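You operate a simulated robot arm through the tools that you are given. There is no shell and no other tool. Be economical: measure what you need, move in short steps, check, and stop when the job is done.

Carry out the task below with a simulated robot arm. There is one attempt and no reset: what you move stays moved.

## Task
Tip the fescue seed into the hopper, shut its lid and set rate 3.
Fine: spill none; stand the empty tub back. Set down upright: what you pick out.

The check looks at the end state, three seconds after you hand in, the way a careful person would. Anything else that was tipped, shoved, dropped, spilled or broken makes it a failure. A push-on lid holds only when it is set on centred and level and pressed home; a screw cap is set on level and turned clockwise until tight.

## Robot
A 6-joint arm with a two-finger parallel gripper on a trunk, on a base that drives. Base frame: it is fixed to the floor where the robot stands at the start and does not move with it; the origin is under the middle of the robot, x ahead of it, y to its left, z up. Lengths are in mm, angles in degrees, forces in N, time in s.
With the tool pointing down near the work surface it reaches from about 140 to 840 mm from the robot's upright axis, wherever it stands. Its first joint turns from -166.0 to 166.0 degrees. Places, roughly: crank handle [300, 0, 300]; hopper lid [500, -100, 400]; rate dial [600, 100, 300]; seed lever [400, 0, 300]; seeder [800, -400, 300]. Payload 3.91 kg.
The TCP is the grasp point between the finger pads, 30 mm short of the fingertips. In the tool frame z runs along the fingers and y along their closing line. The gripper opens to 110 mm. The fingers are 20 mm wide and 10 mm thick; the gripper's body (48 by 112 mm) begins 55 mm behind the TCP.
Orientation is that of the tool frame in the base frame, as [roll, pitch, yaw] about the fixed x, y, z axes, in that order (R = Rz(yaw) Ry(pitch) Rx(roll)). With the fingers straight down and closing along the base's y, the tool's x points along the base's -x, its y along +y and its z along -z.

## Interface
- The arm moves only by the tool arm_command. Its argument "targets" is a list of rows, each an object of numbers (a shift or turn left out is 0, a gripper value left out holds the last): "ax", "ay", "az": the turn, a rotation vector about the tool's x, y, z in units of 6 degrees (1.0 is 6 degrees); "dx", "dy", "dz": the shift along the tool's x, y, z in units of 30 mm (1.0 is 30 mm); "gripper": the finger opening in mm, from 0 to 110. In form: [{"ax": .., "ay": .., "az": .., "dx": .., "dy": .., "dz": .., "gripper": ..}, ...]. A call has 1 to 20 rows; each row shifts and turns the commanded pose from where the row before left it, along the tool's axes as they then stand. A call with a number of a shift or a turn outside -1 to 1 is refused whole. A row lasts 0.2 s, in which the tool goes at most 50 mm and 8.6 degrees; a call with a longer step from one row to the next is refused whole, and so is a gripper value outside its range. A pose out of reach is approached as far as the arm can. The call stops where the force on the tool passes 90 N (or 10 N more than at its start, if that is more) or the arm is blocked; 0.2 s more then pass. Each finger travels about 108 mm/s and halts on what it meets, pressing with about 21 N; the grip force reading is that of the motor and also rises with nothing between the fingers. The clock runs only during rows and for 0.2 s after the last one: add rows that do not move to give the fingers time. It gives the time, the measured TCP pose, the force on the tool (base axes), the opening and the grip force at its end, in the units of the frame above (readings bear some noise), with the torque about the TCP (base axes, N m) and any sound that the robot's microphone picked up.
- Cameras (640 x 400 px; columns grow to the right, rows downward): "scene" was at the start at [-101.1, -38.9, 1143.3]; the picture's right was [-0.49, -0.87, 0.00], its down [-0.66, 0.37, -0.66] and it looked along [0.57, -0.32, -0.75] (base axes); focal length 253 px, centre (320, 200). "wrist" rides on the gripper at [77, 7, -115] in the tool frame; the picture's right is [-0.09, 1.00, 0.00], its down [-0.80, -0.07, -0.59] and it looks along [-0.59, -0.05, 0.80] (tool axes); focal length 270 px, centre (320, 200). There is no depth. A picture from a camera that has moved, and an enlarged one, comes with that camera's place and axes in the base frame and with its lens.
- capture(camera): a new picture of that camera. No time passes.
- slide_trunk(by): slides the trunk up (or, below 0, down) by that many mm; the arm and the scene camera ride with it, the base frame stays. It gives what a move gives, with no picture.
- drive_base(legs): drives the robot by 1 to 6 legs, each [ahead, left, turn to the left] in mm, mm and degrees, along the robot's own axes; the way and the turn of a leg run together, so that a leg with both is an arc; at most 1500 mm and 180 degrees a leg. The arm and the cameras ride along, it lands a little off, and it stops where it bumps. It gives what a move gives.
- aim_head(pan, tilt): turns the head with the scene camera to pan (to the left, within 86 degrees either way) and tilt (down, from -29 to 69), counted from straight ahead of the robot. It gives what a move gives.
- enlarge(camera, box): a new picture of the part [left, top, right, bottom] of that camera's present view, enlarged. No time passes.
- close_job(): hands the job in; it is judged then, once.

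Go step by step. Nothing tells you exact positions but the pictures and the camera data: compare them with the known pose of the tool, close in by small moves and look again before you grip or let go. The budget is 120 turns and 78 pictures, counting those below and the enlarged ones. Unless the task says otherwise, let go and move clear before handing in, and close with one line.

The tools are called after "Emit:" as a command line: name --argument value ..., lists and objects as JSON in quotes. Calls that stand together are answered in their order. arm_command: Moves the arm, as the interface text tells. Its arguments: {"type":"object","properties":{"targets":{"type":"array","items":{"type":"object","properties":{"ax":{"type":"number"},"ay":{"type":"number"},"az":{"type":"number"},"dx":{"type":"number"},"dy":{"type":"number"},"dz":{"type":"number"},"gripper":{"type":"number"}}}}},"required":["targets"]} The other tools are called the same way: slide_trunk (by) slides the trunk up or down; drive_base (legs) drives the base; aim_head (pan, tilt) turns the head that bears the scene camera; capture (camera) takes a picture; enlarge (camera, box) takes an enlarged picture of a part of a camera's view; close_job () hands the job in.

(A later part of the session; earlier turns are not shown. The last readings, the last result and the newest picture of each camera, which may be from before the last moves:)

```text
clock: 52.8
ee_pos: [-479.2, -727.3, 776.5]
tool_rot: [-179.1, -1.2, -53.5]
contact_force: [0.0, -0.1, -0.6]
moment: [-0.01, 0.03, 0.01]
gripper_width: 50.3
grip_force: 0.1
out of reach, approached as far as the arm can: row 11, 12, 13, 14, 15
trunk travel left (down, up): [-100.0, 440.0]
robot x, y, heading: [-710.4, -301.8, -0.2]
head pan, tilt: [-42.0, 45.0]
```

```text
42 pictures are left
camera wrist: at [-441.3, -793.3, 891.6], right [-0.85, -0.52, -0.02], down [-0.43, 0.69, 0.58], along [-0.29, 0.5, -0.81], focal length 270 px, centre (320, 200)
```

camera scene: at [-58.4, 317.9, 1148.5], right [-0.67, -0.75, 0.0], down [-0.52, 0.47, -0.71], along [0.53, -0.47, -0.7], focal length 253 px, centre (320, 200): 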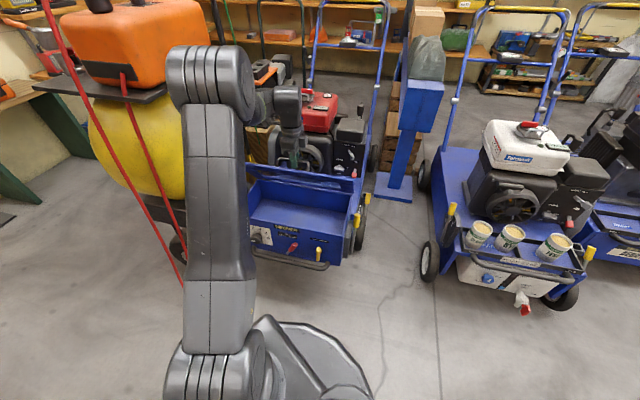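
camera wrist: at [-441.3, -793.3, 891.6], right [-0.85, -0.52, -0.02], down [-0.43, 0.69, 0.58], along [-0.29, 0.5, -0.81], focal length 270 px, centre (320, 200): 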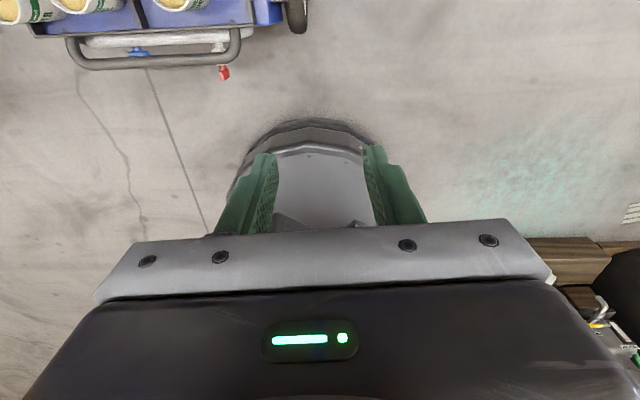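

The last joint hit its limit that way round. I'll unwind and reach the same yaw from the other side.

Emit:
arm_command --targets '[{"az": -1}, {"az": -1}, {"az": -1}, {"az": -1}, {"az": -1}, {"az": -1}, {"az": -1}, {"az": -1}, {"az": -1}, {"az": -1}, {"az": -1}, {"az": -1}, {"az": -1}, {"az": -1}, {"az": -1}, {"az": -1}, {"az": -1}, {"az": -1}, {"az": -1}, {"az": -1}]'

Emit:
arm_command --targets '[{"az": -1}, {"az": -1}, {"az": -1}, {"az": -1}, {"az": -1}, {"az": -1}, {"az": -1}, {"az": -1}, {"az": -1}, {"az": -1}, {"az": -1}, {"az": -1}, {"az": -1}, {"az": -1}, {"az": -1}, {"az": -1}, {"az": -1}, {"az": -1}, {"az": -1}, {"az": -1}]'

Emit:
arm_command --targets '[{"az": -1}, {"az": -1}, {"az": -1}, {"az": -1}, {"az": -1}, {"az": -1}, {"az": -1}, {"az": -1}, {"az": -1}, {"az": -1}, {"az": -1}, {"az": -1}, {"az": -1}, {"az": -1}, {"az": -1}, {"az": -1}, {"az": -1}, {"az": -1}, {"az": -1}, {"az": -1}]'

```text
clock: 57.0
ee_pos: [-480.3, -726.7, 776.8]
tool_rot: [179.3, 0.6, 65.2]
contact_force: [0.4, -0.4, -0.8]
moment: [-0.01, 0.02, 0.02]
gripper_width: 50.2
grip_force: 0.1
trunk travel left (down, up): [-100.0, 440.0]
robot x, y, heading: [-704.5, -303.1, 0.2]
head pan, tilt: [-42.0, 45.0]
```

```text
clock: 61.2
ee_pos: [-480.1, -728.0, 776.1]
tool_rot: [-179.2, 0.4, -174.9]
contact_force: [-0.5, -0.5, 0.0]
moment: [0.01, -0.03, 0.0]
gripper_width: 50.0
grip_force: 0.2
trunk travel left (down, up): [-100.0, 440.0]
robot x, y, heading: [-709.7, -302.0, -0.3]
head pan, tilt: [-42.0, 45.0]
```

```text
clock: 65.4
ee_pos: [-412.7, -677.4, 772.8]
tool_rot: [179.0, -1.2, -56.0]
contact_force: [-0.1, 0.5, 0.6]
moment: [0.02, 0.01, 0.03]
gripper_width: 50.1
grip_force: 0.1
out of reach, approached as far as the arm can: row 18, 19, 20
trunk travel left (down, up): [-100.0, 440.0]
robot x, y, heading: [-705.5, -301.0, 0.1]
head pan, tilt: [-42.0, 45.0]
```

It just reaches, right at the joint's limit. A smaller bearing to the tub gives margin, so I'll shift the base, centre the tool in front of it and pitch the tool towards horizontal.

Emit:
drive_base --legs '[[-94, -120, 0]]'

Emit:
arm_command --targets '[{"dx": -0.34, "dy": -0.94}, {"dx": -0.34, "dy": -0.94}, {"dx": -0.34, "dy": -0.94}, {"dx": -0.34, "dy": -0.94}, {"dx": -0.34, "dy": -0.94}, {"dx": -0.34, "dy": -0.94}]'

Emit:
arm_command --targets '[{"ay": 1, "gripper": 110}, {"ay": 1}, {"ay": 1}, {"ay": 1}, {"ay": 1}, {"ay": 1}, {"ay": 1}, {"ay": 1}, {"ay": 1}]'

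Emit:
capture --camera "wrist"

```text
clock: 66.8
ee_pos: [-502.9, -795.2, 772.5]
tool_rot: [178.9, -1.2, -55.9]
contact_force: [0.1, -0.5, 0.0]
moment: [0.01, -0.05, -0.02]
gripper_width: 50.2
grip_force: 0.1
trunk travel left (down, up): [-100.0, 440.0]
robot x, y, heading: [-802.2, -423.9, 0.3]
head pan, tilt: [-42.0, 45.0]
```

```text
clock: 68.2
ee_pos: [-398.1, -648.2, 768.1]
tool_rot: [179.0, -1.1, -56.0]
contact_force: [0.4, 0.1, 0.1]
moment: [0.04, -0.02, -0.02]
gripper_width: 50.0
grip_force: 0.0
trunk travel left (down, up): [-100.0, 440.0]
robot x, y, heading: [-803.6, -422.0, -0.2]
head pan, tilt: [-42.0, 45.0]
```

```text
clock: 70.2
ee_pos: [-398.3, -649.6, 767.7]
tool_rot: [178.3, -55.0, -54.6]
contact_force: [0.9, 0.6, -0.2]
moment: [0.02, 0.02, -0.03]
gripper_width: 110.2
grip_force: 0.1
trunk travel left (down, up): [-100.0, 440.0]
robot x, y, heading: [-799.9, -420.9, 0.2]
head pan, tilt: [-42.0, 45.0]
```

```text
41 pictures are left
camera wrist: at [-428.5, -611.1, 896.1], right [-0.85, -0.52, -0.06], down [-0.48, 0.82, -0.32], along [0.21, -0.25, -0.95], focal length 270 px, centre (320, 200)
```

wrist: 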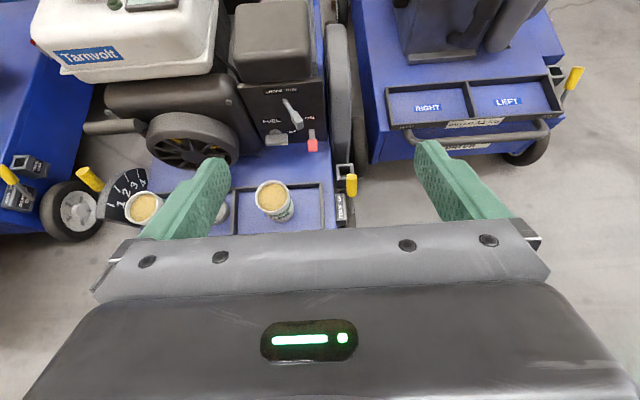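

Emit:
enlarge --camera "wrist" --box '[200, 140, 380, 240]'

```text
3.56 times, centred on (290, 190) of wrist
camera zoom: at [-428.5, -611.1, 896.1], right [-0.85, -0.52, -0.06], down [-0.48, 0.82, -0.32], along [0.21, -0.25, -0.95], focal length 961 px, centre (427, 236)
```

zoom: 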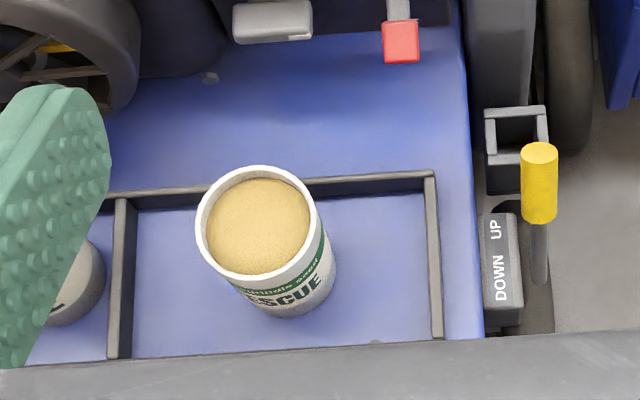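

The fescue tub's rim is about 73 mm across at roughly (-211, -712, 343), and it is about 105 mm tall. I'll pitch to 70°, approach partway and look again.

Emit:
arm_command --targets '[{"ay": 0.85}, {"ay": 0.85}, {"ay": 0.8}, {"dx": -0.87, "dy": -0.4, "dz": 0.4}, {"dx": -0.87, "dy": -0.4, "dz": 0.4}, {"dx": -0.87, "dy": -0.4, "dz": 0.4}, {"dx": -0.87, "dy": -0.4, "dz": 0.4}, {"dx": -0.87, "dy": -0.4, "dz": 0.4}, {"dx": -0.87, "dy": -0.4, "dz": 0.4}, {"dx": -0.87, "dy": -0.4, "dz": 0.4}, {"dx": -0.87, "dy": -0.4, "dz": 0.4}, {"dx": -0.87, "dy": -0.4, "dz": 0.4}, {"dx": -0.87, "dy": -0.4, "dz": 0.4}, {}]'

Emit:
capture --camera "wrist"

```text
clock: 73.2
ee_pos: [-286.8, -605.3, 478.4]
tool_rot: [177.2, -70.0, -53.2]
contact_force: [-0.1, -0.1, -0.4]
moment: [0.02, 0.0, 0.0]
gripper_width: 109.9
grip_force: 0.1
trunk travel left (down, up): [-100.0, 440.0]
robot x, y, heading: [-799.2, -420.8, -0.1]
head pan, tilt: [-42.0, 45.0]
```

```text
39 pictures are left
camera wrist: at [-336.5, -541.7, 589.2], right [-0.84, -0.53, -0.07], down [-0.41, 0.72, -0.55], along [0.34, -0.44, -0.83], focal length 270 px, centre (320, 200)
```

wrist: 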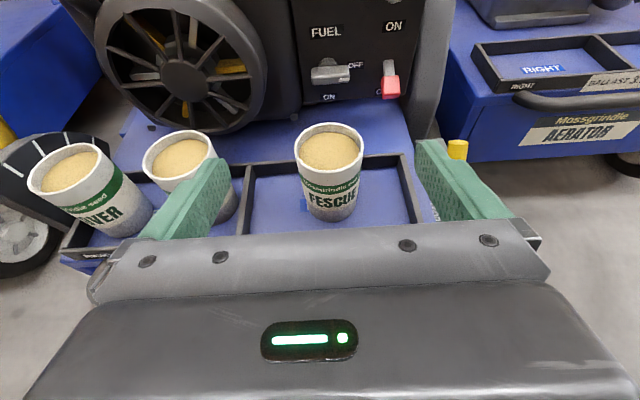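

Triangulating the two views puts the rim at about (-229, -704, 388), the tub 68 mm wide and 100 mm tall. I'll lower to its mid-height, come partly in and check.

Emit:
arm_command --targets '[{"dx": -1, "dy": 0.2}, {"dx": -1}, {"dx": -1}, {"dz": 0.7}, {"dz": 0.7}, {"dz": 0.6}, {}]'

Emit:
capture --camera "wrist"

```text
clock: 74.8
ee_pos: [-280.9, -630.9, 373.9]
tool_rot: [177.0, -70.1, -53.1]
contact_force: [0.2, -0.1, 0.2]
moment: [-0.02, -0.03, 0.01]
gripper_width: 110.0
grip_force: 0.0
trunk travel left (down, up): [-100.0, 440.0]
robot x, y, heading: [-801.3, -422.9, 0.6]
head pan, tilt: [-42.0, 45.0]
```

```text
38 pictures are left
camera wrist: at [-328.2, -566.1, 485.0], right [-0.84, -0.53, -0.07], down [-0.41, 0.72, -0.55], along [0.34, -0.44, -0.83], focal length 270 px, centre (320, 200)
```

wrist: 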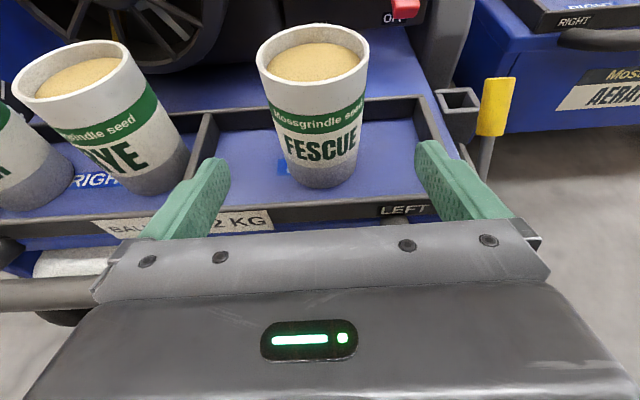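

Aligned laterally. I'll advance about 93 mm to centre the tub between the pads.

Emit:
arm_command --targets '[{"dz": 0.6}, {"dz": 0.6}, {"dz": 0.6}, {"dz": 0.6}, {"dz": 0.6, "dx": -0.1}, {}]'

Emit:
capture --camera "wrist"

```text
clock: 76.2
ee_pos: [-234.7, -700.5, 343.4]
tool_rot: [177.1, -70.1, -53.2]
contact_force: [0.2, -0.1, 0.4]
moment: [-0.03, 0.01, -0.04]
gripper_width: 110.3
grip_force: 0.0
trunk travel left (down, up): [-100.0, 440.0]
robot x, y, heading: [-800.1, -422.1, 0.4]
head pan, tilt: [-42.0, 45.0]
```

```text
37 pictures are left
camera wrist: at [-282.2, -635.5, 454.3], right [-0.84, -0.53, -0.07], down [-0.41, 0.72, -0.55], along [0.34, -0.44, -0.83], focal length 270 px, centre (320, 200)
```

wrist: 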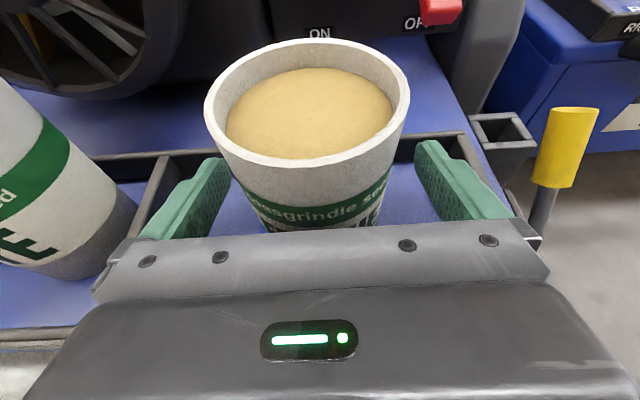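

The tub is nearly centred; I'll shift 3 mm left, close on it, and check the grip.

Emit:
arm_command --targets '[{"dy": -0.1}, {"gripper": 90}, {"gripper": 75}, {"gripper": 66}, {"gripper": 58}, {"gripper": 52}, {"gripper": 45}, {}, {}]'

Emit:
capture --camera "wrist"

```text
clock: 78.2
ee_pos: [-231.7, -698.3, 343.3]
tool_rot: [177.1, -70.1, -53.2]
contact_force: [0.7, -0.7, 0.9]
moment: [-0.01, -0.04, -0.03]
gripper_width: 64.0
grip_force: 20.5
trunk travel left (down, up): [-100.0, 440.0]
robot x, y, heading: [-801.2, -425.8, 0.1]
head pan, tilt: [-42.0, 45.0]
```

```text
36 pictures are left
camera wrist: at [-279.6, -634.3, 453.7], right [-0.84, -0.53, -0.07], down [-0.41, 0.72, -0.55], along [0.34, -0.44, -0.83], focal length 270 px, centre (320, 200)
```

wrist: 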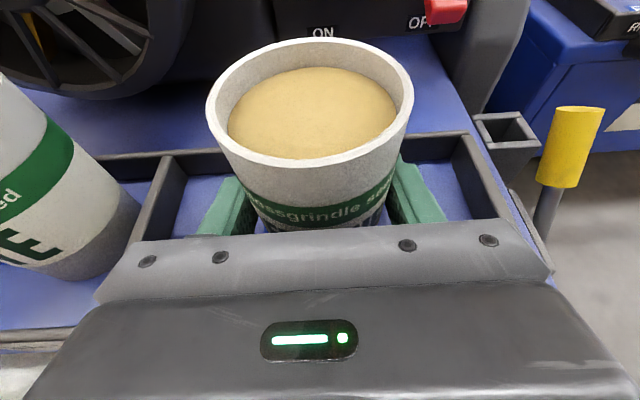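

Gripped at 64 mm. I'll lift gently and check that the tub hangs level.

Emit:
arm_command --targets '[{"dx": 0.2, "dz": -0.07}, {"dx": 0.4, "dz": -0.14}, {"dx": 0.6, "dz": -0.21}, {"dx": 0.6, "dz": -0.21}, {"dx": 0.6, "dz": -0.21}, {"dx": 0.4, "dz": -0.14}, {"dx": 0.2, "dz": -0.07}, {}]'

Emit:
capture --camera "wrist"

```text
clock: 80.0
ee_pos: [-231.4, -699.8, 437.7]
tool_rot: [177.0, -70.1, -53.0]
contact_force: [-0.1, -0.1, -2.3]
moment: [0.0, -0.02, 0.0]
gripper_width: 63.9
grip_force: 20.8
trunk travel left (down, up): [-100.0, 440.0]
robot x, y, heading: [-796.5, -422.3, 0.2]
head pan, tilt: [-42.0, 45.0]
```

```text
35 pictures are left
camera wrist: at [-280.0, -634.8, 547.7], right [-0.84, -0.53, -0.07], down [-0.41, 0.72, -0.55], along [0.34, -0.44, -0.83], focal length 270 px, centre (320, 200)
```

wrist: 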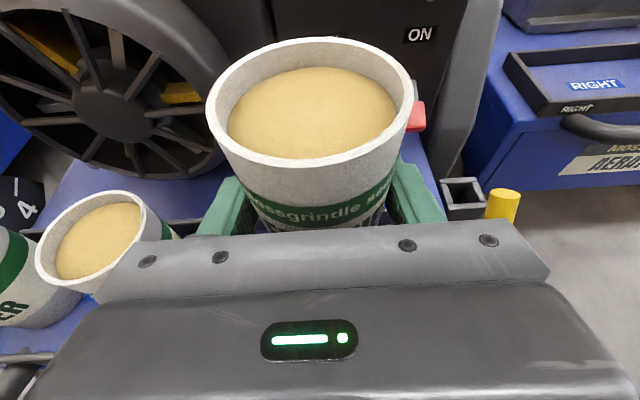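

Level and firm, about 0.23 kg. I'll lift to z≈600 and drive so the tub comes over the hopper.

Emit:
arm_command --targets '[{"dx": 0.3, "dz": -0.11}, {"dx": 0.6, "dz": -0.22}, {"dx": 0.8, "dz": -0.29}, {"dx": 0.8, "dz": -0.29}, {"dx": 0.8, "dz": -0.29}, {"dx": 0.8, "dz": -0.29}, {"dx": 0.6, "dz": -0.22}, {"dx": 0.3, "dz": -0.11}, {}]'

Emit:
drive_base --legs '[[740, 646, 0]]'

Emit:
capture --camera "wrist"

```text
clock: 82.0
ee_pos: [-228.4, -698.3, 596.2]
tool_rot: [177.2, -70.1, -53.2]
contact_force: [-0.5, -0.1, -2.5]
moment: [0.0, -0.03, 0.01]
gripper_width: 64.0
grip_force: 21.4
trunk travel left (down, up): [-100.0, 440.0]
robot x, y, heading: [-800.4, -421.0, -0.3]
head pan, tilt: [-42.0, 45.0]
```

```text
clock: 87.1
ee_pos: [529.7, -80.0, 596.9]
tool_rot: [177.1, -70.0, -54.4]
contact_force: [-0.1, -0.9, -1.8]
moment: [0.0, -0.02, 0.04]
gripper_width: 63.9
grip_force: 21.2
trunk travel left (down, up): [-100.0, 440.0]
robot x, y, heading: [-37.3, 211.2, -0.5]
head pan, tilt: [-42.0, 45.0]
```

```text
34 pictures are left
camera wrist: at [482.4, -14.2, 708.1], right [-0.85, -0.52, -0.07], down [-0.4, 0.73, -0.55], along [0.33, -0.45, -0.83], focal length 270 px, centre (320, 200)
```

wrist: 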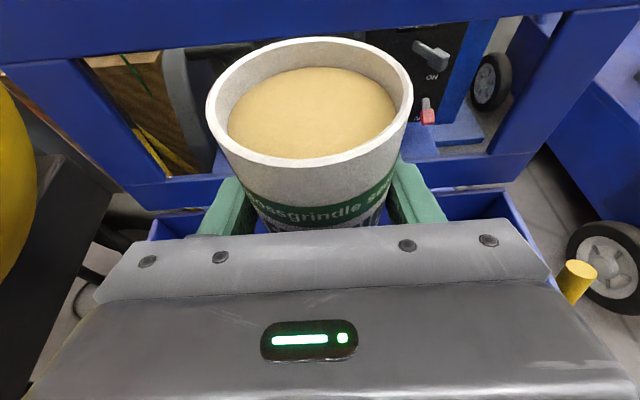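

Emit:
aim_head --pan -50 --tilt 40

Emit:
capture --camera "scene"

```text
clock: 87.8
ee_pos: [529.8, -79.5, 596.6]
tool_rot: [177.2, -70.1, -54.3]
contact_force: [0.0, -0.3, -1.4]
moment: [0.03, -0.03, -0.02]
gripper_width: 64.0
grip_force: 20.9
trunk travel left (down, up): [-100.0, 440.0]
robot x, y, heading: [-38.5, 209.8, -0.9]
head pan, tilt: [-50.0, 40.0]
```

```text
33 pictures are left
camera scene: at [-152.3, 145.1, 1155.8], right [-0.78, -0.63, 0.0], down [-0.41, 0.5, -0.77], along [0.48, -0.59, -0.64], focal length 253 px, centre (320, 200)
```

scene: 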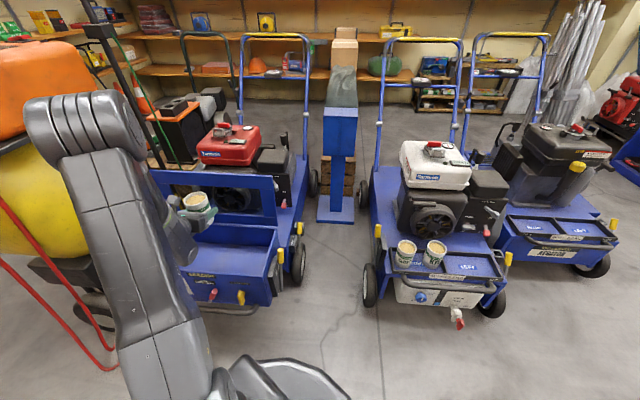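

The tub is over the hopper's centre. I'll shift 45 mm to the +u side (it will tip toward -u) and lower to z≈505.

Emit:
arm_command --targets '[{"dy": -0.4}, {"dy": -0.6}, {"dy": -0.4}, {"dx": -0.5, "dz": 0.18}, {"dx": -0.65, "dz": 0.24}, {"dx": -0.65, "dz": 0.24}, {"dx": -0.6, "dz": 0.22}, {"dx": -0.4, "dz": 0.15}, {}]'

Emit:
enlarge --camera "scene" --box '[130, 130, 330, 320]'

```text
clock: 89.8
ee_pos: [564.5, -58.5, 507.1]
tool_rot: [177.2, -70.2, -54.3]
contact_force: [0.0, -1.3, -1.1]
moment: [-0.01, -0.01, 0.01]
gripper_width: 63.8
grip_force: 20.8
trunk travel left (down, up): [-100.0, 440.0]
robot x, y, heading: [-39.6, 207.4, -0.8]
head pan, tilt: [-50.0, 40.0]
```

```text
2.11 times, centred on (230, 225) of scene
camera zoom: at [-152.3, 145.0, 1155.9], right [-0.78, -0.63, 0.0], down [-0.41, 0.5, -0.77], along [0.48, -0.59, -0.64], focal length 533 px, centre (510, 147)
```

zoom: 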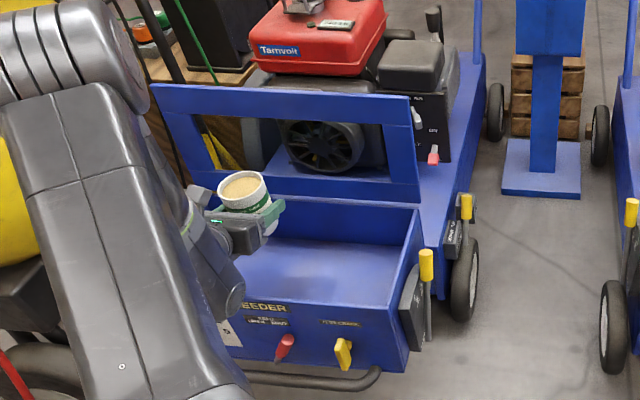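

Good placement. I'll start tipping about the tool axis towards -u and check the direction early.

Emit:
arm_command --targets '[{"az": 0.3}, {"az": 0.5}, {"az": 0.5}, {"az": 0.5}, {"az": 0.5}, {"az": 0.5}]'

Emit:
enlarge --camera "scene" --box '[130, 130, 330, 320]'

```text
clock: 91.2
ee_pos: [564.4, -59.2, 506.8]
tool_rot: [-143.0, -64.9, -97.1]
contact_force: [-0.1, 0.1, -1.2]
moment: [-0.02, 0.0, 0.03]
gripper_width: 63.9
grip_force: 20.7
trunk travel left (down, up): [-100.0, 440.0]
robot x, y, heading: [-36.9, 205.4, -0.7]
head pan, tilt: [-50.0, 40.0]
```

```text
2.11 times, centred on (230, 225) of scene
camera zoom: at [-152.3, 145.0, 1155.9], right [-0.78, -0.63, 0.0], down [-0.41, 0.5, -0.77], along [0.48, -0.59, -0.64], focal length 533 px, centre (510, 147)
```

zoom: 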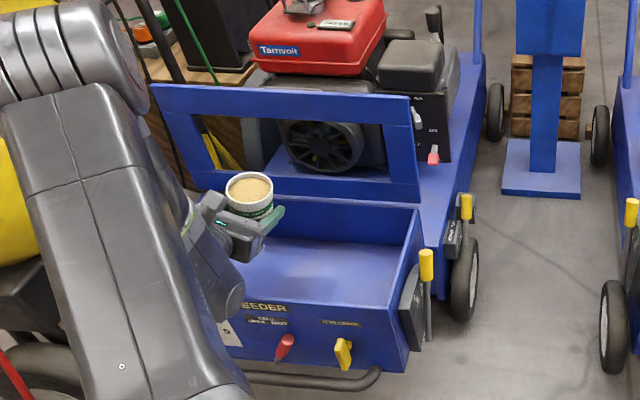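

Emit:
arm_command --targets '[{"az": 0.5}, {"az": 0.5}, {"az": 0.5}, {"az": 0.5}, {"az": 0.5}, {"az": 0.5}, {"az": 0.5}, {"az": 0.5}, {"az": 0.5}, {"az": 0.5}, {"az": 0.5}, {"az": 0.5}, {"az": 0.5}, {"az": 0.5}, {"az": 0.5}, {"az": 0.5}, {"az": 0.5}, {"az": 0.5}, {"az": 0.5}, {"az": 0.5}]'

Emit:
enlarge --camera "scene" --box '[130, 130, 330, 320]'

```text
clock: 95.4
ee_pos: [564.0, -57.7, 507.3]
tool_rot: [-110.5, -13.2, -142.5]
contact_force: [-0.4, -0.3, -2.2]
moment: [0.02, 0.01, 0.01]
gripper_width: 63.7
grip_force: 20.9
trunk travel left (down, up): [-100.0, 440.0]
robot x, y, heading: [-37.0, 209.2, -0.6]
head pan, tilt: [-50.0, 40.0]
```

```text
2.11 times, centred on (230, 225) of scene
camera zoom: at [-152.3, 145.0, 1155.9], right [-0.78, -0.63, 0.0], down [-0.41, 0.5, -0.77], along [0.48, -0.59, -0.64], focal length 533 px, centre (510, 147)
```

zoom: 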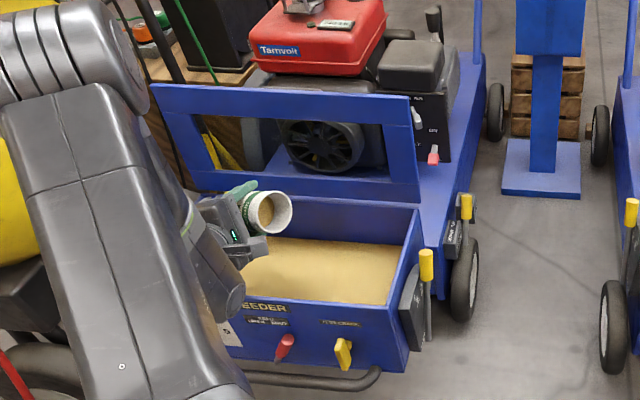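

The seed is pouring into the hopper. I'll continue tipping to empty the tub fully.

Emit:
arm_command --targets '[{"az": 0.6}, {"az": 0.7}, {"az": 0.7}, {"az": 0.7}, {"az": 0.7}, {"az": 0.7}, {"az": 0.7}, {"az": 0.7}, {"az": 0.7}, {"az": 0.7}, {"az": 0.7}, {"az": 0.7}, {"az": 0.7}, {"az": 0.7}, {"az": 0.7}, {"az": 0.7}, {}, {}, {}]'

Emit:
enlarge --camera "scene" --box '[130, 130, 330, 320]'

Emit:
capture --camera "wrist"

```text
clock: 99.4
ee_pos: [563.9, -58.3, 507.3]
tool_rot: [-120.5, 48.1, -171.2]
contact_force: [-0.8, -0.3, -1.7]
moment: [0.01, -0.03, -0.01]
gripper_width: 63.5
grip_force: 20.9
trunk travel left (down, up): [-100.0, 440.0]
robot x, y, heading: [-36.0, 209.3, -1.1]
head pan, tilt: [-50.0, 40.0]
```

```text
2.11 times, centred on (230, 225) of scene
camera zoom: at [-152.3, 145.0, 1155.9], right [-0.78, -0.63, 0.0], down [-0.41, 0.5, -0.77], along [0.48, -0.59, -0.64], focal length 533 px, centre (510, 147)
```

zoom: 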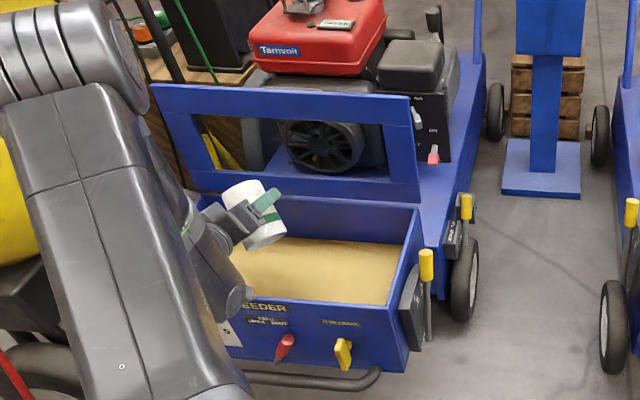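

```text
28 pictures are left
camera wrist: at [459.8, 28.4, 484.4], right [0.61, 0.61, -0.51], down [0.19, 0.51, 0.84], along [0.77, -0.61, 0.2], focal length 270 px, centre (320, 200)
```

wrist: 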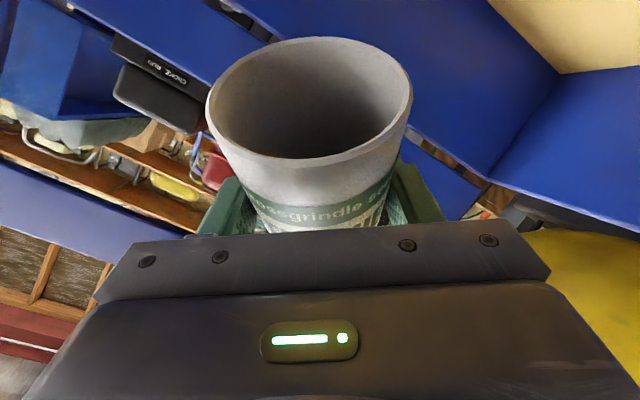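

The tub is empty. I'll roll it back upright over the hopper and raise it.

Emit:
arm_command --targets '[{"az": -0.9}, {"az": -1}, {"az": -1}, {"az": -1}, {"az": -1}, {"az": -1}, {"az": -1}, {"az": -1}, {"az": -1}, {"az": -1}, {"az": -1}, {"az": -1}, {"az": -1}, {"az": -1}, {"az": -1}, {"az": -1}, {"az": -1}, {"az": -1}, {"az": -1}, {"az": -1}]'

Emit:
arm_command --targets '[{"az": -1}, {"az": -1}, {"az": -1}, {"az": -1}, {"dx": 0.5, "dz": -0.18}, {"dx": 0.8, "dz": -0.29}, {"dx": 0.8, "dz": -0.29}, {"dx": 0.8, "dz": -0.29}, {"dy": 0.6}, {"dy": 0.8}, {}]'

Emit:
capture --camera "wrist"

```text
clock: 103.6
ee_pos: [564.4, -58.4, 506.7]
tool_rot: [-133.1, -60.1, -108.5]
contact_force: [-0.1, -0.8, -1.6]
moment: [-0.02, 0.01, 0.0]
gripper_width: 63.7
grip_force: 21.3
trunk travel left (down, up): [-100.0, 440.0]
robot x, y, heading: [-39.5, 207.0, -0.7]
head pan, tilt: [-50.0, 40.0]
```

```text
clock: 106.0
ee_pos: [528.9, -79.6, 600.3]
tool_rot: [177.2, -70.1, -54.3]
contact_force: [0.0, -0.8, -1.4]
moment: [0.04, 0.01, -0.03]
gripper_width: 63.5
grip_force: 21.1
trunk travel left (down, up): [-100.0, 440.0]
robot x, y, heading: [-38.8, 208.0, -0.6]
head pan, tilt: [-50.0, 40.0]
```

```text
27 pictures are left
camera wrist: at [482.3, -14.8, 711.4], right [-0.85, -0.52, -0.07], down [-0.4, 0.73, -0.55], along [0.33, -0.45, -0.83], focal length 270 px, centre (320, 200)
```

wrist: 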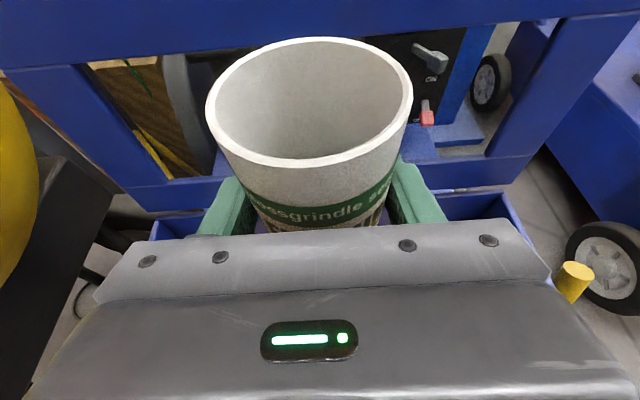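

The tub is clean and empty. I'll drive back to the tray.

Emit:
drive_base --legs '[[-758, -637, 0.8]]'

Emit:
capture --camera "wrist"

```text
clock: 111.1
ee_pos: [-222.5, -688.4, 600.4]
tool_rot: [177.1, -70.1, -52.8]
contact_force: [0.3, 0.4, -1.9]
moment: [-0.01, -0.02, 0.03]
gripper_width: 63.6
grip_force: 21.4
trunk travel left (down, up): [-100.0, 440.0]
robot x, y, heading: [-793.2, -414.2, 0.5]
head pan, tilt: [-50.0, 40.0]
```

```text
26 pictures are left
camera wrist: at [-270.7, -625.1, 711.4], right [-0.84, -0.54, -0.07], down [-0.42, 0.72, -0.55], along [0.35, -0.44, -0.83], focal length 270 px, centre (320, 200)
```

wrist: 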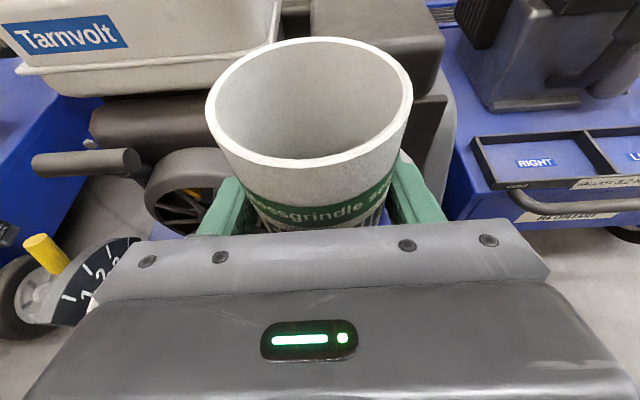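

Emit:
arm_command --targets '[{"dy": 0.47, "dz": 0.1}, {"dx": -0.7, "dz": 0.26}, {"dx": -0.7, "dz": 0.26}, {"dx": -0.7, "dz": 0.26}, {"dx": -0.7, "dz": 0.26}, {"dx": -0.7, "dz": 0.26}, {"dx": -0.7, "dz": 0.26}, {"dx": -0.7, "dz": 0.26}, {}]'

Emit:
capture --camera "wrist"

```text
clock: 113.1
ee_pos: [-232.5, -703.7, 442.6]
tool_rot: [177.1, -70.1, -52.8]
contact_force: [0.1, 0.2, -1.4]
moment: [-0.01, 0.0, -0.01]
gripper_width: 63.7
grip_force: 20.6
trunk travel left (down, up): [-100.0, 440.0]
robot x, y, heading: [-795.4, -412.9, 0.8]
head pan, tilt: [-50.0, 40.0]
```

```text
25 pictures are left
camera wrist: at [-282.1, -639.5, 553.8], right [-0.84, -0.54, -0.07], down [-0.42, 0.72, -0.55], along [0.35, -0.44, -0.83], focal length 270 px, centre (320, 200)
```

wrist: 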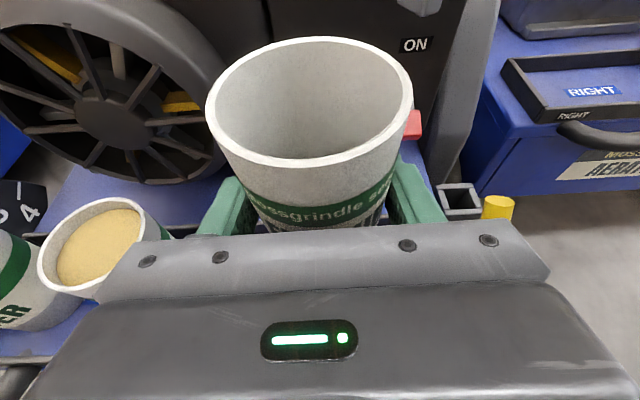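

This matches the earlier lifted view to within a few mm. I'll lower it to just above its spot.

Emit:
arm_command --targets '[{"dx": -0.5, "dz": 0.1}, {"dx": -0.6, "dz": 0.2}, {"dx": -0.6, "dz": 0.22}, {"dx": -0.5, "dz": 0.18}, {"dx": -0.4, "dz": 0.15}, {"dx": -0.25, "dz": 0.09}, {"dx": -0.1, "dz": 0.04}, {}]'

```text
clock: 114.9
ee_pos: [-236.4, -701.2, 348.7]
tool_rot: [177.1, -70.1, -52.8]
contact_force: [-0.9, 0.4, -2.3]
moment: [-0.01, 0.02, 0.0]
gripper_width: 63.6
grip_force: 20.9
trunk travel left (down, up): [-100.0, 440.0]
robot x, y, heading: [-794.5, -411.5, 0.6]
head pan, tilt: [-50.0, 40.0]
```

Emit:
arm_command --targets '[{"dx": -0.08, "dz": 0.03}, {"dx": -0.06, "dz": 0.02}, {}]'

Emit:
arm_command --targets '[{"dx": -0.04, "dz": 0.015}, {}]'

Emit:
capture --camera "wrist"

```text
clock: 115.7
ee_pos: [-236.7, -701.3, 344.3]
tool_rot: [177.1, -70.1, -52.9]
contact_force: [0.2, 0.5, -2.6]
moment: [-0.03, -0.01, -0.02]
gripper_width: 63.8
grip_force: 21.4
trunk travel left (down, up): [-100.0, 440.0]
robot x, y, heading: [-797.7, -417.3, 0.5]
head pan, tilt: [-50.0, 40.0]
```

```text
clock: 116.3
ee_pos: [-235.7, -700.8, 344.5]
tool_rot: [177.0, -70.1, -52.8]
contact_force: [-0.4, 0.9, -0.3]
moment: [-0.05, -0.02, -0.01]
gripper_width: 63.8
grip_force: 21.3
trunk travel left (down, up): [-100.0, 440.0]
robot x, y, heading: [-794.2, -414.2, 0.7]
head pan, tilt: [-50.0, 40.0]
```

```text
24 pictures are left
camera wrist: at [-285.2, -636.9, 454.9], right [-0.84, -0.54, -0.07], down [-0.42, 0.72, -0.55], along [0.35, -0.44, -0.83], focal length 270 px, centre (320, 200)
```

wrist: 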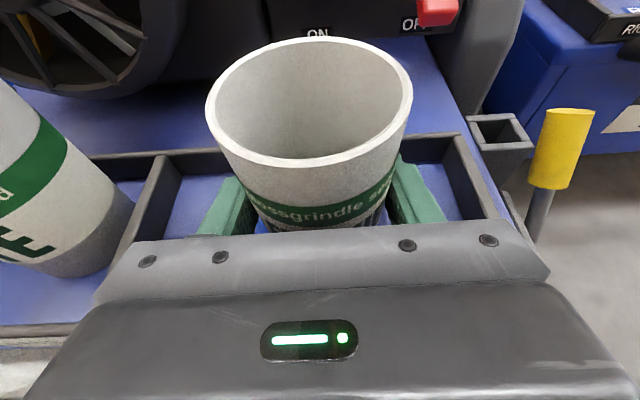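

Touching down on its original spot. I'll settle the last millimetre, open and back straight out.

Emit:
arm_command --targets '[{"dx": -0.03, "dz": 0.01}, {}, {"gripper": 68}, {"gripper": 76}, {"gripper": 90}, {"gripper": 105}, {"gripper": 105}, {"dz": -0.4}, {"dz": -0.8}, {"dz": -0.8}, {"dz": -0.8}, {"dz": -0.8}, {"dz": -0.8}, {}]'

Emit:
capture --camera "wrist"

```text
clock: 119.3
ee_pos: [-306.4, -595.2, 389.2]
tool_rot: [177.1, -70.1, -52.8]
contact_force: [-0.3, 0.4, 0.1]
moment: [-0.01, -0.02, 0.01]
gripper_width: 104.9
grip_force: 0.0
trunk travel left (down, up): [-100.0, 440.0]
robot x, y, heading: [-794.2, -416.0, 0.8]
head pan, tilt: [-50.0, 40.0]
```

```text
23 pictures are left
camera wrist: at [-355.5, -531.9, 499.7], right [-0.84, -0.54, -0.07], down [-0.42, 0.72, -0.55], along [0.35, -0.44, -0.83], focal length 270 px, centre (320, 200)
```

wrist: 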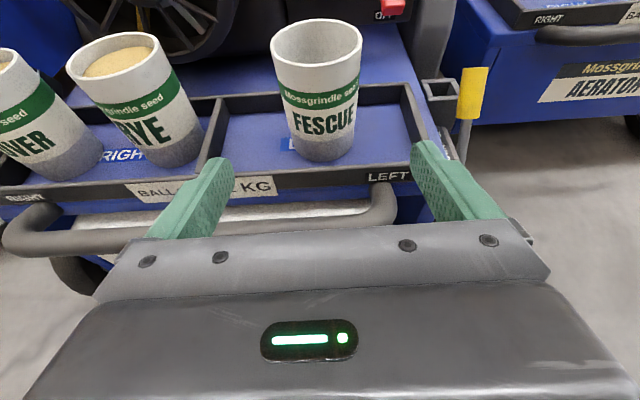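

The fescue tub stands upright back in its place. Next is the rate dial: I'll raise the arm and drive so the tool faces the dial squarely.

Emit:
arm_command --targets '[{"dx": 0.7, "dz": -0.25}, {"dx": 0.9, "dz": -0.33}, {"dx": 0.9, "dz": -0.33}, {"dx": 0.9, "dz": -0.33}, {"dx": 0.9, "dz": -0.33}, {}]'

Emit:
drive_base --legs '[[797, 808, -0.7]]'

Emit:
capture --camera "wrist"

```text
clock: 120.7
ee_pos: [-304.9, -594.3, 525.4]
tool_rot: [177.1, -70.0, -52.8]
contact_force: [-1.1, -0.4, -1.1]
moment: [-0.01, -0.02, -0.02]
gripper_width: 105.0
grip_force: 0.1
trunk travel left (down, up): [-100.0, 440.0]
robot x, y, heading: [-797.1, -413.8, 0.5]
head pan, tilt: [-50.0, 40.0]
```

```text
clock: 126.5
ee_pos: [479.5, 221.3, 527.0]
tool_rot: [177.1, -70.1, -52.8]
contact_force: [0.0, 0.9, -0.3]
moment: [-0.02, 0.03, -0.02]
gripper_width: 105.2
grip_force: 0.0
trunk travel left (down, up): [-100.0, 440.0]
robot x, y, heading: [-8.6, 399.3, 0.5]
head pan, tilt: [-50.0, 40.0]
```

```text
22 pictures are left
camera wrist: at [431.3, 285.3, 637.3], right [-0.84, -0.54, -0.07], down [-0.42, 0.72, -0.55], along [0.35, -0.44, -0.83], focal length 270 px, centre (320, 200)
```

wrist: 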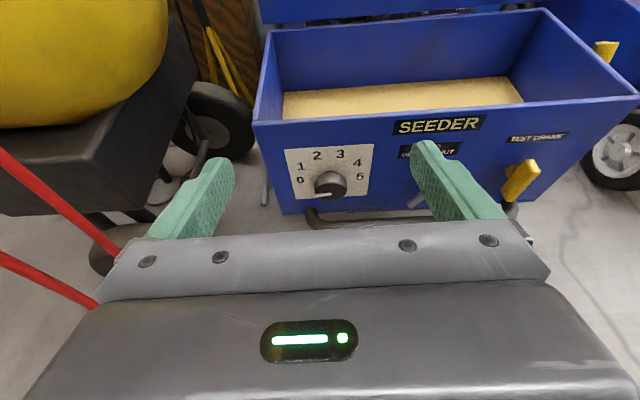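

Emit:
enlarge --camera "wrist" --box '[260, 130, 420, 230]'

```text
4.00 times, centred on (340, 180) of wrist
camera zoom: at [431.3, 285.3, 637.3], right [-0.84, -0.54, -0.07], down [-0.42, 0.72, -0.55], along [0.35, -0.44, -0.83], focal length 1081 px, centre (240, 280)
```

zoom: 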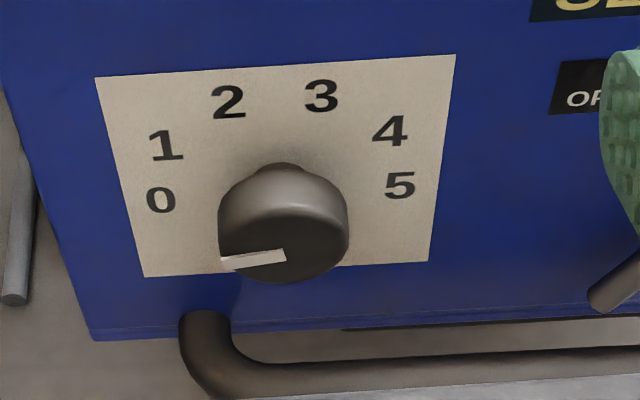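

The dial's marks are spaced about 45° and its pointer is at 0; the axis is near (563, 92, 357). I'll level the tool, square it to the panel and come in front of the knob.

Emit:
arm_command --targets '[{"ay": 0.84, "gripper": 75}, {"ay": 0.83}, {"ay": 0.83}, {"ay": 0.83}, {"ax": -0.42}, {"dx": -0.95, "dz": 0.35}, {"dx": -0.95, "dz": 0.35}, {"dx": -0.95, "dz": 0.35}, {"dx": -0.95, "dz": 0.35}, {"dx": -0.95, "dz": 0.35}, {"dx": -0.92, "dz": 0.35, "dy": 0.14}, {}]'

Emit:
capture --camera "wrist"

```text
clock: 129.1
ee_pos: [506.7, 163.5, 356.6]
tool_rot: [81.3, -89.0, 40.7]
contact_force: [-0.1, -0.3, 0.1]
moment: [0.01, 0.01, -0.01]
gripper_width: 75.2
grip_force: 0.1
trunk travel left (down, up): [-100.0, 440.0]
robot x, y, heading: [-9.8, 398.2, 0.8]
head pan, tilt: [-50.0, 40.0]
```

```text
20 pictures are left
camera wrist: at [442.8, 256.8, 434.0], right [-0.85, -0.53, -0.07], down [-0.27, 0.53, -0.8], along [0.46, -0.66, -0.59], focal length 270 px, centre (320, 200)
```

wrist: 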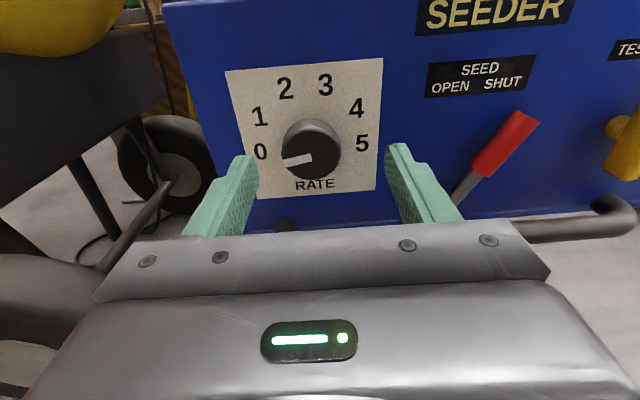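

Emit:
enlarge --camera "wrist" --box '[220, 50, 400, 210]'

```text
2.50 times, centred on (310, 130) of wrist
camera zoom: at [442.8, 256.8, 434.0], right [-0.85, -0.53, -0.07], down [-0.27, 0.53, -0.8], along [0.46, -0.66, -0.59], focal length 676 px, centre (345, 375)
```

zoom: 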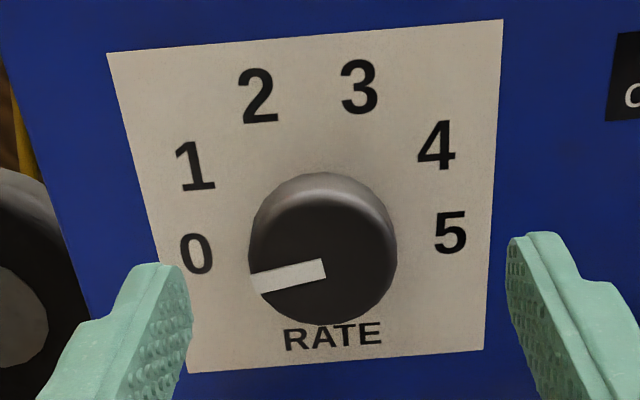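

The knob stands well off the panel, about 7 mm below and 6 mm left of my axis. I'll correct and advance so the fingertips straddle it.

Emit:
arm_command --targets '[{"dx": -0.23, "dy": -0.2}, {"dz": 0.5}, {"dz": 0.5}, {}]'

Emit:
capture --camera "wrist"

```text
clock: 130.1
ee_pos: [528.0, 140.7, 348.5]
tool_rot: [80.7, -89.1, 41.3]
contact_force: [-0.9, -0.7, 0.5]
moment: [-0.05, 0.01, -0.03]
gripper_width: 75.2
grip_force: 0.0
trunk travel left (down, up): [-100.0, 440.0]
robot x, y, heading: [-12.6, 400.2, 0.8]
head pan, tilt: [-50.0, 40.0]
```

```text
18 pictures are left
camera wrist: at [463.8, 235.1, 424.9], right [-0.85, -0.53, -0.07], down [-0.27, 0.53, -0.8], along [0.46, -0.66, -0.59], focal length 270 px, centre (320, 200)
```

wrist: 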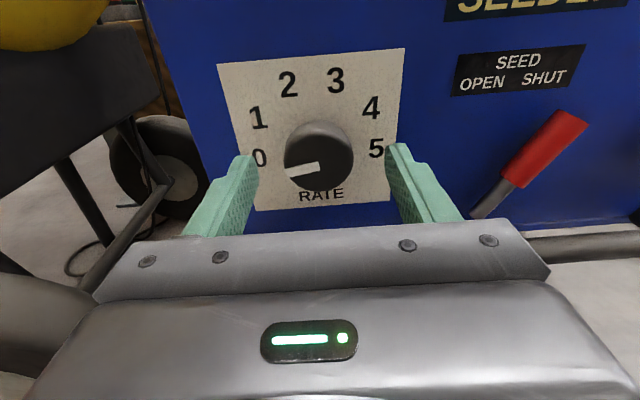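

Emit:
arm_command --targets '[{"dz": 0.4}, {"dz": 0.3}, {}]'

Emit:
capture --camera "wrist"

```text
clock: 130.9
ee_pos: [539.8, 124.1, 349.5]
tool_rot: [81.3, -89.0, 40.6]
contact_force: [0.6, 0.3, -0.2]
moment: [0.03, -0.01, 0.0]
gripper_width: 74.8
grip_force: 0.0
trunk travel left (down, up): [-100.0, 440.0]
robot x, y, heading: [-10.3, 398.7, 0.6]
head pan, tilt: [-50.0, 40.0]
```

```text
17 pictures are left
camera wrist: at [475.9, 217.9, 426.1], right [-0.85, -0.53, -0.07], down [-0.27, 0.53, -0.8], along [0.46, -0.66, -0.59], focal length 270 px, centre (320, 200)
```

wrist: 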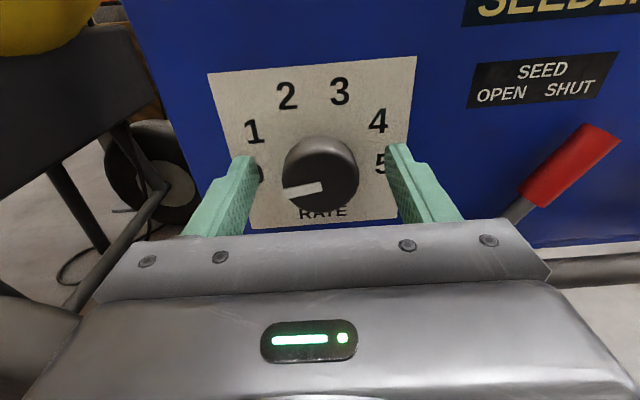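

The fingertips look to be alongside the knob. I'll close on it.

Emit:
arm_command --targets '[{"gripper": 55}, {"gripper": 45}, {"gripper": 38}, {"gripper": 30}, {}, {}]'

Emit:
enlarge --camera "wrist" --box '[200, 50, 440, 230]'

```text
clock: 132.3
ee_pos: [541.0, 123.9, 348.4]
tool_rot: [80.2, -89.0, 41.8]
contact_force: [4.8, 0.3, 0.0]
moment: [0.04, -0.03, -0.01]
gripper_width: 43.1
grip_force: 45.1
trunk travel left (down, up): [-100.0, 440.0]
robot x, y, heading: [-9.9, 400.1, 0.6]
head pan, tilt: [-50.0, 40.0]
```

```text
2.22 times, centred on (320, 140) of wrist
camera zoom: at [476.1, 218.2, 426.1], right [-0.85, -0.53, -0.07], down [-0.27, 0.53, -0.8], along [0.46, -0.66, -0.59], focal length 601 px, centre (320, 333)
```

zoom: 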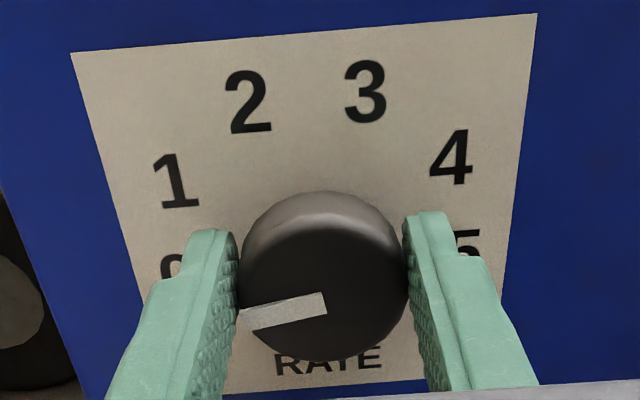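

Knob gripped (43 mm). I'll turn it clockwise by about half and check that it follows.

Emit:
arm_command --targets '[{"az": 0.5}, {"az": 0.8}, {"az": 0.8}, {"az": 0.8}, {"az": 0.8}, {"az": 0.8}, {"az": 0.8}, {"az": 0.8}, {"az": 0.8}, {"az": 0.8}, {"az": 0.8}, {"az": 0.8}, {"az": 0.7}, {}]'

Emit:
capture --camera "wrist"

```text
clock: 135.3
ee_pos: [537.1, 122.8, 346.7]
tool_rot: [-90.0, -31.0, -148.4]
contact_force: [-42.0, -14.8, -17.1]
moment: [0.68, 0.62, -0.7]
gripper_width: 43.0
grip_force: 45.6
trunk travel left (down, up): [-100.0, 440.0]
robot x, y, heading: [-13.6, 398.8, 0.6]
head pan, tilt: [-50.0, 40.0]
```

```text
15 pictures are left
camera wrist: at [419.2, 183.3, 381.1], right [-0.37, -0.23, -0.9], down [0.3, 0.89, -0.35], along [0.88, -0.41, -0.26], focal length 270 px, centre (320, 200)
```

wrist: 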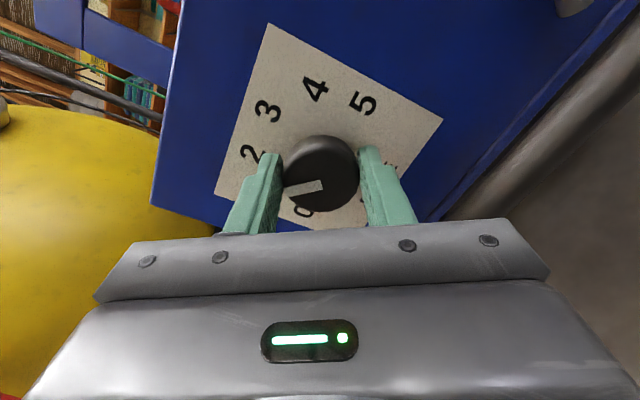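

The knob turns with the grip; my axis is slightly eccentric, so I'll relieve the side load before going on.

Emit:
arm_command --targets '[{"dx": 0.09, "dy": 0.11}, {}]'

Emit:
arm_command --targets '[{"az": 0.7}, {"az": 0.7}, {"az": 0.7}, {"az": 0.7}, {"az": 0.7}, {}]'

```text
clock: 135.9
ee_pos: [537.4, 123.4, 347.8]
tool_rot: [-89.9, -31.0, -148.0]
contact_force: [-18.1, -2.7, -20.8]
moment: [0.18, 0.22, -1.74]
gripper_width: 43.3
grip_force: 44.4
trunk travel left (down, up): [-100.0, 440.0]
robot x, y, heading: [-6.8, 403.5, 0.7]
head pan, tilt: [-50.0, 40.0]
```

```text
clock: 137.3
ee_pos: [536.0, 122.6, 345.7]
tool_rot: [-90.2, -10.0, -147.9]
contact_force: [-12.0, 10.4, -27.6]
moment: [0.88, 0.79, 0.81]
gripper_width: 43.3
grip_force: 44.6
trunk travel left (down, up): [-100.0, 440.0]
robot x, y, heading: [-4.4, 401.1, 0.8]
head pan, tilt: [-50.0, 40.0]
```

Emit:
arm_command --targets '[{"dy": 0.08}, {"az": 0.8}, {"az": 0.8}, {"az": 0.8}, {"az": 0.8}, {"az": 0.8}, {}]'

Emit:
arm_command --targets '[{"az": 0.7}, {"az": 0.7}, {"az": 0.7}, {"az": 0.7}, {"az": 0.7}, {}]'

Emit:
capture --camera "wrist"

```text
clock: 138.9
ee_pos: [536.6, 120.5, 342.2]
tool_rot: [-90.1, 13.9, -148.0]
contact_force: [-9.3, 28.8, -26.2]
moment: [0.53, 0.48, 0.05]
gripper_width: 43.4
grip_force: 44.6
trunk travel left (down, up): [-100.0, 440.0]
robot x, y, heading: [-11.0, 400.0, 0.6]
head pan, tilt: [-50.0, 40.0]
```

```text
clock: 140.3
ee_pos: [536.9, 121.4, 342.6]
tool_rot: [-90.3, 34.9, -148.0]
contact_force: [4.3, 35.3, -36.2]
moment: [0.9, 0.8, 0.16]
gripper_width: 43.0
grip_force: 45.3
trunk travel left (down, up): [-100.0, 440.0]
robot x, y, heading: [-10.6, 404.2, 0.9]
head pan, tilt: [-50.0, 40.0]
```

```text
14 pictures are left
camera wrist: at [427.2, 187.2, 293.5], right [0.54, 0.35, -0.77], down [0.21, 0.83, 0.52], along [0.81, -0.44, 0.38], focal length 270 px, centre (320, 200)
```

wrist: 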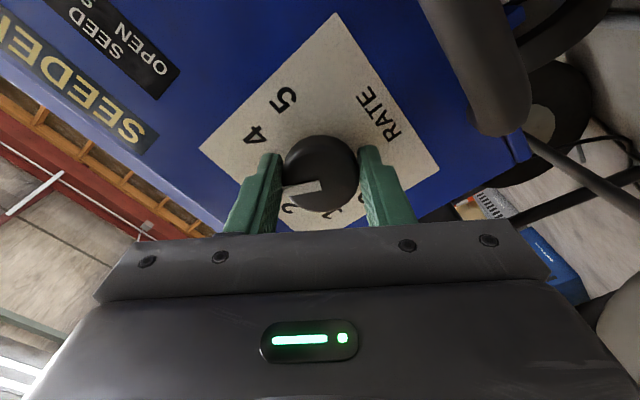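

I've turned about 126°. I'll let go, back off and look at the pointer squarely before the final trim.

Emit:
arm_command --targets '[{"gripper": 55}, {"gripper": 75}, {"dz": -0.7}, {"dz": -0.7}, {"dz": -0.7}, {"dz": -0.3}, {}]'

Emit:
arm_command --targets '[{"az": -1}, {"az": -1}, {"az": -1}, {"az": -1}, {"az": -1}, {"az": -1}, {"az": -1}, {"az": -1}, {"az": -1}, {"az": -1}, {"az": -1}, {"az": -1}, {"az": -1}, {"az": -1}, {"az": -1}, {"az": -1}, {"az": -1}, {}]'

Emit:
enlarge --camera "wrist" --box '[200, 50, 440, 230]'

```text
clock: 141.9
ee_pos: [498.1, 180.8, 344.9]
tool_rot: [-89.8, 34.9, -148.1]
contact_force: [0.9, 0.7, 0.4]
moment: [-0.01, 0.01, 0.0]
gripper_width: 74.9
grip_force: 0.0
trunk travel left (down, up): [-100.0, 440.0]
robot x, y, heading: [-11.1, 402.5, 0.8]
head pan, tilt: [-50.0, 40.0]
```

```text
clock: 145.7
ee_pos: [498.0, 181.3, 346.0]
tool_rot: [-89.6, -67.1, -148.3]
contact_force: [-0.3, 0.1, -0.5]
moment: [0.0, 0.01, 0.05]
gripper_width: 74.8
grip_force: 0.1
trunk travel left (down, up): [-100.0, 440.0]
robot x, y, heading: [-7.9, 399.6, 0.6]
head pan, tilt: [-50.0, 40.0]
```

```text
2.22 times, centred on (320, 140) of wrist
camera zoom: at [406.9, 259.9, 413.5], right [-0.75, -0.47, -0.47], down [0.01, 0.7, -0.71], along [0.66, -0.54, -0.52], focal length 601 px, centre (320, 333)
```

zoom: 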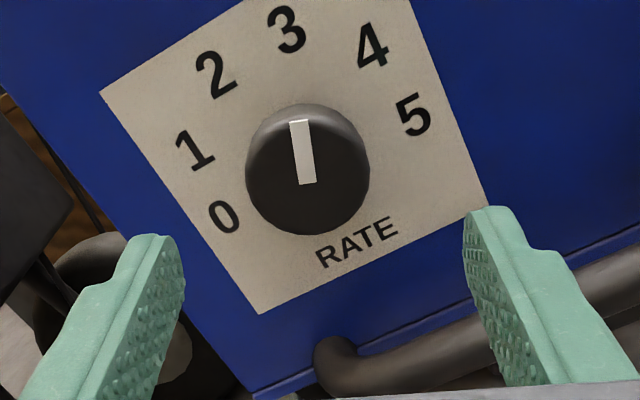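

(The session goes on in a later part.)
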